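You operate a simulated robot arm through the tools that you are given. There is no shell and no other tool. Be economical: measure what you need, move in short steps, check, and stop when the job is done.

Carry out the task below with a simulated robot arm. There is one attempt and no reset: what you move stays moved.

TASK
Put one of the metal blocks from the surface of the dark brown table on top of the yellow shim pack.
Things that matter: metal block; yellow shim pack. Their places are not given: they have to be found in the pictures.

It is judged by the outcome, as a careful person would: the job done as asked, and still so three seconds after it is handed in. It fails if anything else is knocked over, pushed out of place, dropped, spilled or broken.

THE ROBOT
A 6-joint arm with a two-finger parallel gripper, fixed in place. Base frame: the origin is at the foot of the arm, x ahead of it, y to its left, z up; the work surface is at about z = 0.82. Lengths are in m, angles in degrees, forces in N, time in s.
With the tool pointing down near the work surface it reaches from about 0.24 to 0.64 m from the base axis. Its first joint turns from -66.0 to 66.0 degrees. Payload 2.7 kg.
Tool frame: the origin (TCP) lies between the finger pads and is the grasp point; the fingertips stand 0.023 m ahead of it; z points along the fingers, y is the line along which they close. The gripper opens to 0.094 m. The fingers are 0.038 m wide and 0.01 m thick; the gripper's body (0.054 by 0.096 m) begins 0.039 m behind the TCP.
Orientation is told as [roll, pitch, yaw] about the base's x, y, z axes, in that order, counted from this pose: with the fingers straight down and closing along the base's y, the tool's x points along the base's -x, its y along +y and its z along -z.

THE INTERFACE
- The arm moves only by the tool apply_moves. Its argument "deltas" is one flat list of numbers, 7 for each row, row after row: the shift along the tool's x, y, z in units of 30 mm (1.0 is 30 mm), then the turn, a rotation vector about the tool's x, y, z in units of 8 degrees (1.0 is 8 degrees), then the opening in per cent of the stroke, from 0 (shut) to 100 (fully open). In form: [x, y, z, ax, ay, az, fingers, x, y, z, ax, ay, az, fingers, ...]. A call has 1 to 10 rows; each row shifts and turns the commanded pose from where the row before left it, along the tool's axes as they then stand. A call with a number of a shift or a turn outside -1 to 1 is refused whole. A row lasts 0.2 s, in which the tool goes at most 0.05 m and 8.6 degrees; a call with a longer step from one row to the next is refused whole, and so is a gripper value outside its range. A pose out of reach is approached as far as the arm can. The call stops where the force on the tool passes 40 N (or 10 N more than at its start, if that is more) or the arm is blocked; 0.2 s more then pass. The fingers move at their own pace (about 0.045 m/s each) and stop on an object; they squeeze with about 25 N. The grip force told is the motor's: it shows also when the fingers shut on nothing. Time passes only in rows, and 0.2 s behind the last, so rows that do not move let the fingers close. It gives the time, the measured TCP pose, the force on the tool (base axes), the opening and the grip force at its end, in the units of the frame above (readings bear some noise).
- Cameras (640 x 400 px; columns grow to the right, rows downward): "scene" is fixed at [0.0847, -0.4338, 1.4189]; the picture's right is [0.72, -0.70, 0.00], its down [-0.31, -0.32, -0.90] and it looks along [0.62, 0.64, -0.44] (base axes); focal length 323 px, centre (320, 200). "wrist" rides on the gripper at [-0.039, 0, -0.044] in the tool frame; the picture's right is [0.00, -1.00, 0.00], its down [0.97, 0.00, -0.24] and it looks along [0.24, 0.00, 0.97] (tool axes); focal length 218 px, centre (320, 200).
- grab_frame(camera): a new picture of that camera. No time passes.
- point_at(camera, pixels): for up to 12 pixels [column, row] of the newest picture of that camera ("zoom" is the newest enlarged one), the place [x, y, z] in the base frame of the surface seen there, good to about 0.002 m. No time passes.
- close_up(camera, box): a new picture of the part [left, top, right, bottom] of that camera's present view, enlarged. No time passes.
- sign_off(): hands the job in; it is judged then, once.

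Work in short steps. Measure before you move; look again where a grasp or a placing could have gone wrong, and mend it. You have 60 turns and 26 pictures in all, the two below and enlarged ones among them. Open the gripper and draw the arm clear of the work before you hand the job in, unless the task says otherwise; then end with one line.

The tools are called after "Emit:" by a JSON object that holds its "api" and its "payload". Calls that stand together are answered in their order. apply_moves: Moves the arm, as the interface text tells. Its arguments: {"type":"object","properties":{"deltas":{"type":"array"}},"required":["deltas"]} The other tools are called the same way: grab_frame (camera) takes a picture; point_at (camera, pixels) gives the place of the surface under pixels of a picture; close_up (camera, box) takes an enlarged picture of a part of a camera's view; sign_off () hands the job in.

At the start:

```text
t: 0.0
tool_pos: [0.3582, 0.152, 1.0976]
orientation: [0.1, 0.0, 0.0]
wrist_force: [0.2, 0.0, 0.2]
grip_width: 0.0942
grasp_force: 0.0
```

scene: 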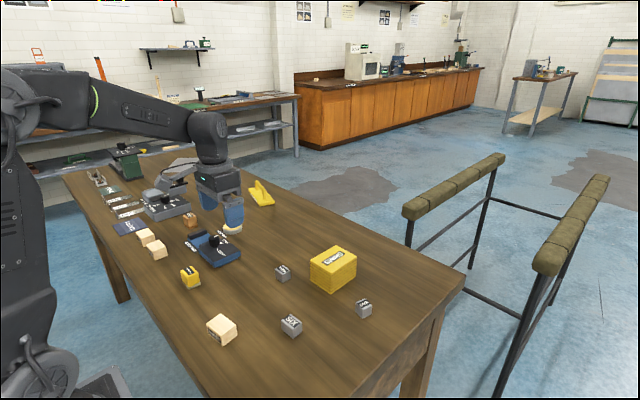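
wrist: 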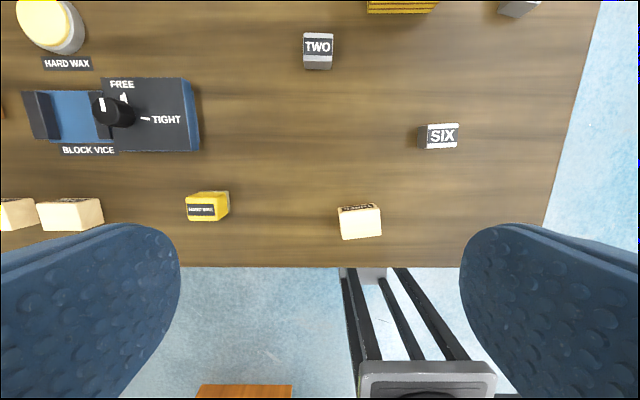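

The scene shows grey metal cubes near (283,272), (291,325), (364,308), and yellow things at (333,268), (190,277), (261,192). I'll enlarge these areas to identify the shim pack.

Emit:
{"api": "close_up", "payload": {"camera": "scene", "box": [240, 230, 400, 350]}}

Emit:
{"api": "close_up", "payload": {"camera": "scene", "box": [80, 140, 300, 300]}}

```text
3.33 times, centred on (320, 290) of scene
```

zoom: 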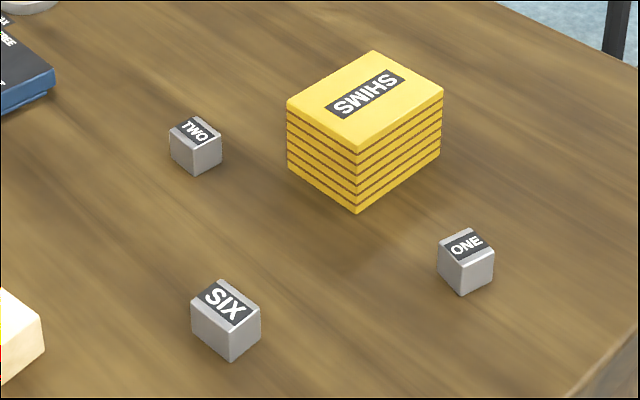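

```text
2.50 times, centred on (190, 220) of scene
```

zoom: 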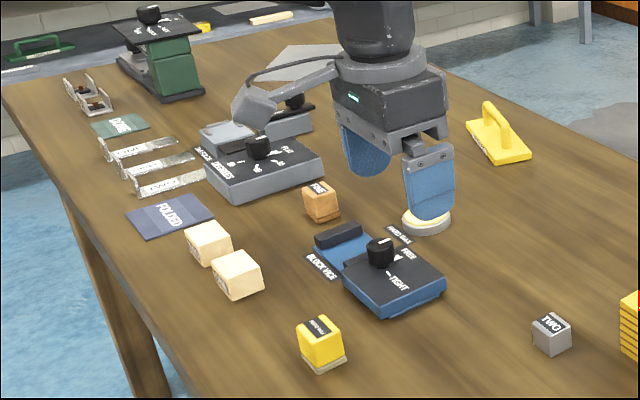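

The shim pack is the block labelled SHIMS. I'll measure the corners of its top, slightly inset, and blocks TWO, SIX and ONE.

Emit:
{"api": "point_at", "payload": {"camera": "scene", "pixels": [[335.5, 246.5], [312, 260.5], [331.4, 272.5], [355, 258], [334, 259], [282, 265.8], [276, 268.5], [282, 273], [289.5, 269], [291, 315.5], [291, 325], [364, 303]]}}

Emit:
{"api": "point_at", "payload": {"camera": "wrist", "pixels": [[305, 36], [332, 36], [305, 60], [332, 60], [318, 47], [428, 127], [458, 127], [442, 136], [400, 3], [318, 66], [350, 50], [285, 50]]}}

```text
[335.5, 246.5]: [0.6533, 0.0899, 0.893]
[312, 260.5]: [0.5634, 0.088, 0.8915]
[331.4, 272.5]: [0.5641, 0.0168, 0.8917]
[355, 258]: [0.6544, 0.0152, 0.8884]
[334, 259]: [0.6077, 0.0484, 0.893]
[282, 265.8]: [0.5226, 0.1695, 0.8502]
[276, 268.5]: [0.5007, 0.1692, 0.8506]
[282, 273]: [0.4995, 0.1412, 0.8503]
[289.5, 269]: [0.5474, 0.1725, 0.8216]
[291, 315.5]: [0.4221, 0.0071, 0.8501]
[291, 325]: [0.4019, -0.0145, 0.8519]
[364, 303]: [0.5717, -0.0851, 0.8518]
```

```text
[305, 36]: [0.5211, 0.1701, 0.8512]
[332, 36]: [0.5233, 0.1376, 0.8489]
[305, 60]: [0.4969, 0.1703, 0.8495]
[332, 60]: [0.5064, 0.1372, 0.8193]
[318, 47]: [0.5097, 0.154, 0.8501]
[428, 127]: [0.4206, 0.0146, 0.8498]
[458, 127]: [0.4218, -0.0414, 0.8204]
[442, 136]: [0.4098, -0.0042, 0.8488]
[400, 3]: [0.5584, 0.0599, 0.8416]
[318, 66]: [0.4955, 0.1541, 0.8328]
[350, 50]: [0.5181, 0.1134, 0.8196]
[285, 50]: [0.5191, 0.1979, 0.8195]
```

Block TWO is at about (0.510, 0.154), with its top at 0.850 and sides square to the base. The shim top is centred at (0.608, 0.052, 0.892). I'll move above block TWO to z≈0.95 and look again.

Emit:
{"api": "apply_moves", "payload": {"deltas": [-0.85, 0.01, 0.8, 0, 0, 0, 75, -0.85, 0.01, 0.8, 0, 0, 0, 75, -0.85, 0.01, 0.8, 0, 0, 0, 75, -0.85, 0.01, 0.8, 0, 0, 0, 75, -0.85, 0.01, 0.8, 0, 0, 0, 75, -0.81, 0.01, 0.8, 0, 0, 0, 75, 0, 0, 0, 0, 0, 0, 75]}}

Emit:
{"api": "grab_frame", "payload": {"camera": "wrist"}}

```text
t: 1.6
tool_pos: [0.5096, 0.1538, 0.9538]
orientation: [0.0, 0.0, 0.2]
wrist_force: [0.2, 0.4, 0.9]
grip_width: 0.0705
grasp_force: 0.1
```

```text
21 pictures are left
```

wrist: 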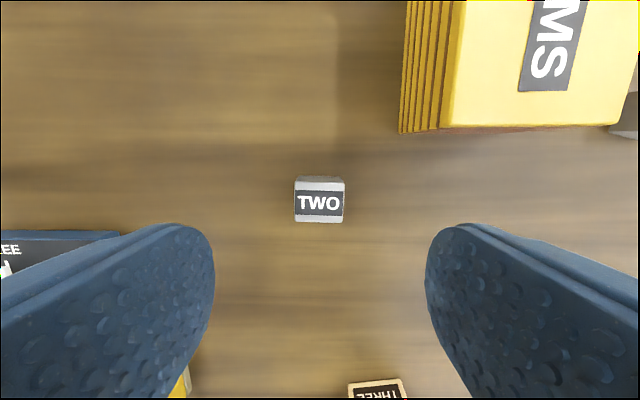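

Block TWO's top spans about (295–344, 182–223) and it is centred between the fingers. I'll measure its edges.

Emit:
{"api": "point_at", "payload": {"camera": "wrist", "pixels": [[297, 186], [342, 186], [297, 220], [342, 220], [320, 203], [320, 179], [450, 122], [402, 130], [600, 121]]}}

```text
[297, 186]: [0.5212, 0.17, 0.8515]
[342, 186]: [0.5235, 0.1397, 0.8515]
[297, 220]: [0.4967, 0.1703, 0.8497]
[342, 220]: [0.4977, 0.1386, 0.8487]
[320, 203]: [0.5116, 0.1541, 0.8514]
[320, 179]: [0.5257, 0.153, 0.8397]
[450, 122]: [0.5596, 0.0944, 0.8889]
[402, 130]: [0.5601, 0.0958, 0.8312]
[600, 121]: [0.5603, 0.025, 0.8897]
```

The block's centre is (0.510, 0.154), which matches the tool position. I'll descend to z≈0.847, which leaves the tips 4 mm above the table, and close.

Emit:
{"api": "apply_moves", "payload": {"deltas": [0, 0, 0.9, 0, 0, 0, 75, 0, 0, 0.9, 0, 0, 0, 75, 0, 0, 0.9, 0, 0, 0, 75, 0, 0, 0.5, 0, 0, 0, 75, 0, 0, 0.35, 0, 0, 0, 75, 0, 0, 0, 0, 0, 0, 75]}}

Emit:
{"api": "apply_moves", "payload": {"deltas": [0, 0, 0, 0, 0, 0, 20, 0, 0, 0, 0, 0, 0, 20, 0, 0, 0, 0, 0, 0, 20, 0, 0, 0, 0, 0, 0, 20]}}

```text
t: 3.0
tool_pos: [0.5094, 0.1538, 0.8471]
orientation: [0.1, 0.0, 0.0]
wrist_force: [0.0, 1.1, 0.0]
grip_width: 0.0705
grasp_force: 0.1
```

```text
t: 4.0
tool_pos: [0.5095, 0.1546, 0.8484]
orientation: [0.1, 0.0, 0.1]
wrist_force: [-0.4, 1.5, 0.5]
grip_width: 0.0346
grasp_force: 25.3
```

The fingers stopped on the block at 0.035 m. I'll lift straight up and check.

Emit:
{"api": "apply_moves", "payload": {"deltas": [0, 0, -0.4, 0, 0, 0, 20, 0, 0, -0.8, 0, 0, 0, 20, 0, 0, -0.8, 0, 0, 0, 20, 0, 0, -0.8, 0, 0, 0, 20, 0, 0, -0.8, 0, 0, 0, 20, 0, 0, 0, 0, 0, 0, 20]}}

Emit:
{"api": "grab_frame", "payload": {"camera": "wrist"}}

Emit:
{"api": "close_up", "payload": {"camera": "scene", "box": [200, 180, 400, 305]}}

```text
t: 5.4
tool_pos: [0.5099, 0.1534, 0.9554]
orientation: [0.1, 0.1, 0.1]
wrist_force: [0.1, 0.6, -0.3]
grip_width: 0.0345
grasp_force: 25.2
```

```text
20 pictures are left
```

wrist: 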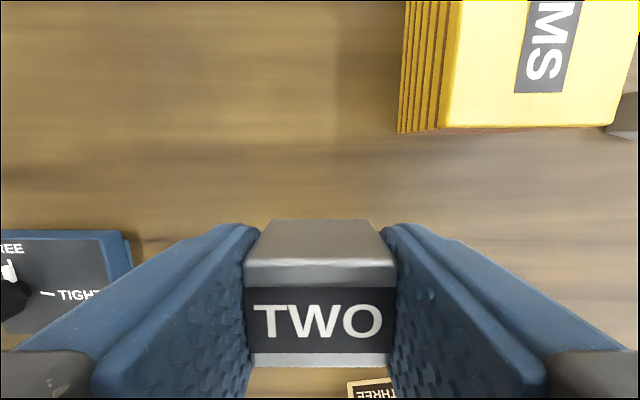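

```text
3.20 times, centred on (300, 242) of scene
```

zoom: 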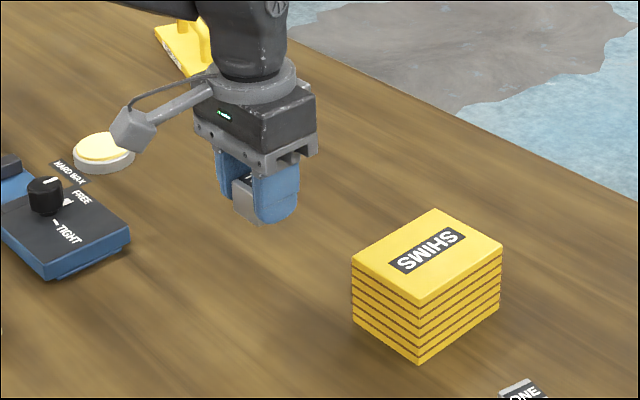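

The block is held and lifted clear. I'll shift over the shim pack centre (0.607, 0.052), keeping about 35 mm of clearance.

Emit:
{"api": "apply_moves", "payload": {"deltas": [-0.65, -0.68, 0, 0, 0, 0, 20, -0.65, -0.68, 0, 0, 0, 0, 20, -0.65, -0.68, 0, 0, 0, 0, 20, -0.65, -0.68, 0, 0, 0, 0, 20, -0.63, -0.66, 0, 0, 0, 0, 20, 0, 0, 0, 0, 0, 0, 20]}}

Emit:
{"api": "grab_frame", "payload": {"camera": "wrist"}}

Emit:
{"api": "close_up", "payload": {"camera": "scene", "box": [240, 180, 440, 305]}}

```text
t: 6.8
tool_pos: [0.6076, 0.0516, 0.9558]
orientation: [0.2, 0.0, 0.2]
wrist_force: [1.2, -0.6, -1.1]
grip_width: 0.0348
grasp_force: 24.8
```

```text
18 pictures are left
```

wrist: 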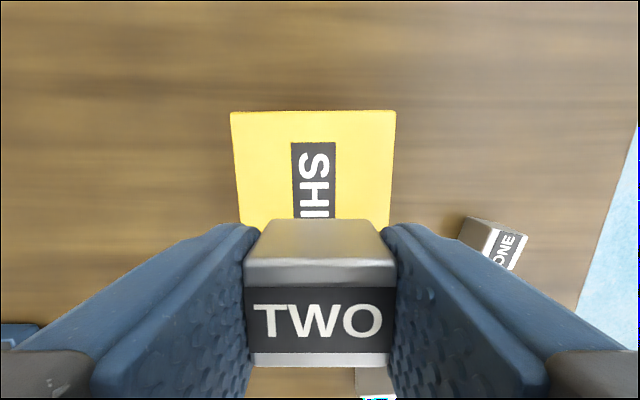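

```text
3.20 times, centred on (340, 242) of scene
```

zoom: 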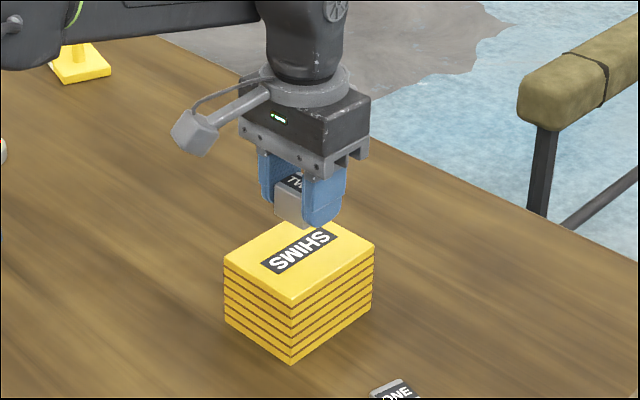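

The block is centred over the pack. I'll lower it in small steps to about 0.921 and watch the force.

Emit:
{"api": "apply_moves", "payload": {"deltas": [0, 0, 0.5, 0, 0, 0, 20, 0, 0, 0.35, 0, 0, 0, 20, 0, 0, 0.2, 0, 0, 0, 20, 0, 0, 0, 0, 0, 0, 20]}}

```text
t: 7.8
tool_pos: [0.6069, 0.0534, 0.9241]
orientation: [0.1, 0.1, 0.1]
wrist_force: [0.6, 0.2, -0.2]
grip_width: 0.0348
grasp_force: 25.4
```

Emit:
{"api": "apply_moves", "payload": {"deltas": [0, 0, 0.07, 0, 0, 0, 20, 0, 0, 0, 0, 0, 0, 20]}}

Emit:
{"api": "close_up", "payload": {"camera": "scene", "box": [290, 215, 370, 265]}}

```text
t: 8.4
tool_pos: [0.6066, 0.0525, 0.9223]
orientation: [0.1, -0.1, 0.2]
wrist_force: [0.0, 0.6, -0.1]
grip_width: 0.0344
grasp_force: 24.7
```

```text
8.00 times, centred on (330, 240) of scene
```

zoom: 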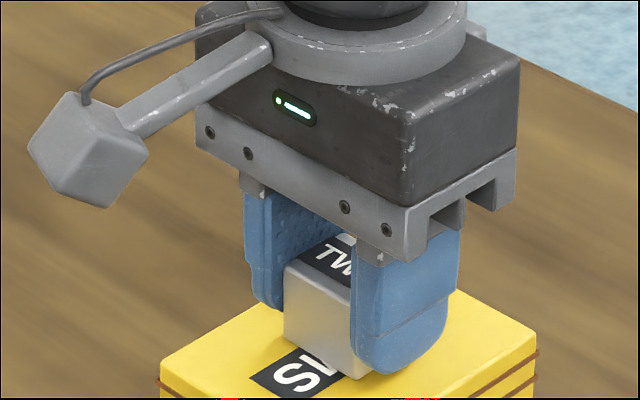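

No contact force yet, so I'll lower by 1 mm per row until the block touches.

Emit:
{"api": "apply_moves", "payload": {"deltas": [0, 0, 0.035, 0, 0, 0, 20, 0, 0, 0, 0, 0, 0, 20]}}

Emit:
{"api": "apply_moves", "payload": {"deltas": [0, 0, 0.035, 0, 0, 0, 20, 0, 0, 0, 0, 0, 0, 20]}}

```text
t: 9.0
tool_pos: [0.6058, 0.0529, 0.92]
orientation: [0.1, 0.1, 0.1]
wrist_force: [0.4, 0.3, -0.6]
grip_width: 0.0346
grasp_force: 24.8
```

```text
t: 9.6
tool_pos: [0.6074, 0.0524, 0.9199]
orientation: [0.1, 0.0, 0.0]
wrist_force: [-0.7, -0.1, -1.1]
grip_width: 0.0344
grasp_force: 25.5
```

Emit:
{"api": "apply_moves", "payload": {"deltas": [0, 0, 0.035, 0, 0, 0, 20, 0, 0, 0, 0, 0, 0, 20]}}

Emit:
{"api": "close_up", "payload": {"camera": "scene", "box": [310, 230, 350, 255]}}

```text
t: 10.2
tool_pos: [0.6064, 0.0535, 0.9187]
orientation: [0.1, 0.0, 0.2]
wrist_force: [-0.2, 0.5, -0.7]
grip_width: 0.0344
grasp_force: 25.5
```

```text
16.00 times, centred on (330, 242) of scene
```

zoom: 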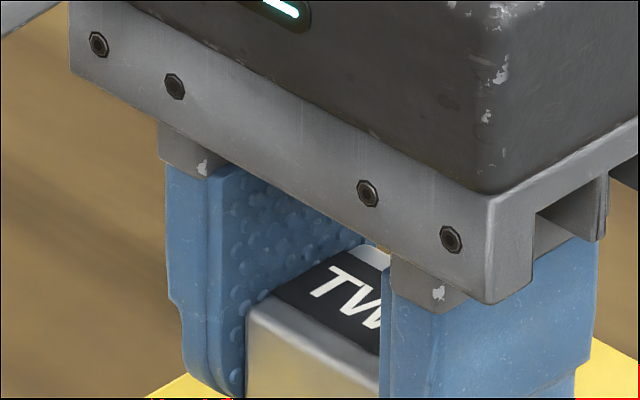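

No contact is felt yet, so I'll measure the block's top height and the pack surface near it.

Emit:
{"api": "point_at", "payload": {"camera": "zoom", "pixels": [[290, 295], [340, 280], [300, 380], [180, 392], [620, 380]]}}

```text
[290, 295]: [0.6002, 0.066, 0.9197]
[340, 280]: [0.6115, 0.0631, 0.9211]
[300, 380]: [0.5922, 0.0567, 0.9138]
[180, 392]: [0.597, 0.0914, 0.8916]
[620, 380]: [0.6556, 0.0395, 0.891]
```

The block top is at ≈0.9205 and the pack surface at ≈0.891. With a block height of ≈0.030, it is within a millimetre of touching. I'll take one more 1 mm step.

Emit:
{"api": "apply_moves", "payload": {"deltas": [0, 0, 0.03, 0, 0, 0, 20, 0, 0, 0, 0, 0, 0, 20]}}

```text
t: 10.8
tool_pos: [0.6075, 0.0533, 0.9175]
orientation: [0.1, 0.0, 0.1]
wrist_force: [-1.4, -1.2, 3.5]
grip_width: 0.0346
grasp_force: 25.0
```

The upward force rose to 3.5 N, so the block is touching. I'll release it slowly, modestly wide.

Emit:
{"api": "apply_moves", "payload": {"deltas": [0, 0, 0, 0, 0, 0, 40, 0, 0, 0, 0, 0, 0, 50, 0, 0, 0, 0, 0, 0, 65, 0, 0, 0, 0, 0, 0, 65, 0, 0, 0, 0, 0, 0, 65]}}

Emit:
{"api": "apply_moves", "payload": {"deltas": [0, 0, -0.4, 0, 0, 0, 65, 0, 0, -0.8, 0, 0, 0, 65, 0, 0, -0.8, 0, 0, 0, 65, 0, 0, -0.8, 0, 0, 0, 65, 0.8, 0, -0.8, 0, 0, 0, 65, 0.8, 0, -0.8, 0, 0, 0, 65, 0.8, 0, 0, 0, 0, 0, 65, 0.8, 0, 0, 0, 0, 0, 65, 0, 0, 0, 0, 0, 0, 65]}}

Emit:
{"api": "close_up", "payload": {"camera": "scene", "box": [240, 210, 400, 310]}}

Emit:
{"api": "grab_frame", "payload": {"camera": "scene"}}

```text
t: 12.0
tool_pos: [0.6069, 0.0535, 0.9167]
orientation: [0.1, 0.0, 0.1]
wrist_force: [-0.6, 0.3, 0.4]
grip_width: 0.061
grasp_force: 0.1
```

```text
t: 14.0
tool_pos: [0.5118, 0.0527, 1.05]
orientation: [0.1, 0.1, 0.1]
wrist_force: [0.0, 0.9, 1.5]
grip_width: 0.061
grasp_force: 0.1
```

```text
4.00 times, centred on (320, 260) of scene
```

zoom: 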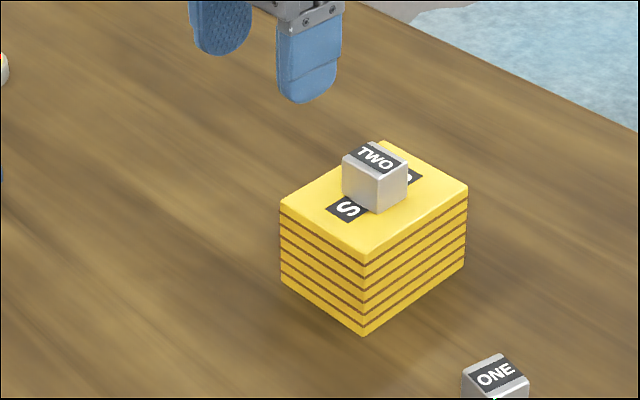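

```text
13 pictures are left
```

scene: 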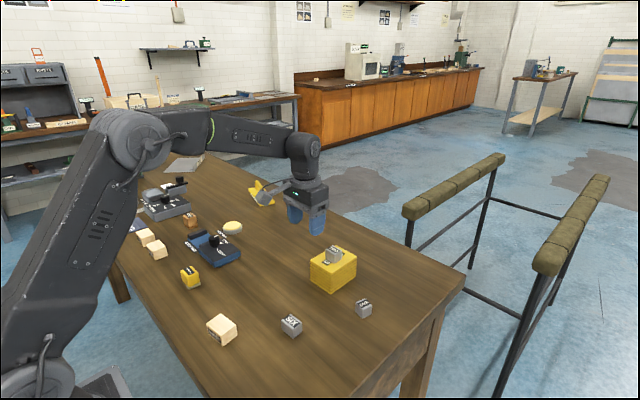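

Block TWO sits flat near the middle of the shim pack at (333,255), nothing else has moved, and the open gripper is clear. I'm handing it in.

Emit:
{"api": "sign_off", "payload": {}}

```text
The job is handed in.
```

Metal block TWO is resting on top of the yellow shim pack, the gripper is open and clear, and the job is handed in.
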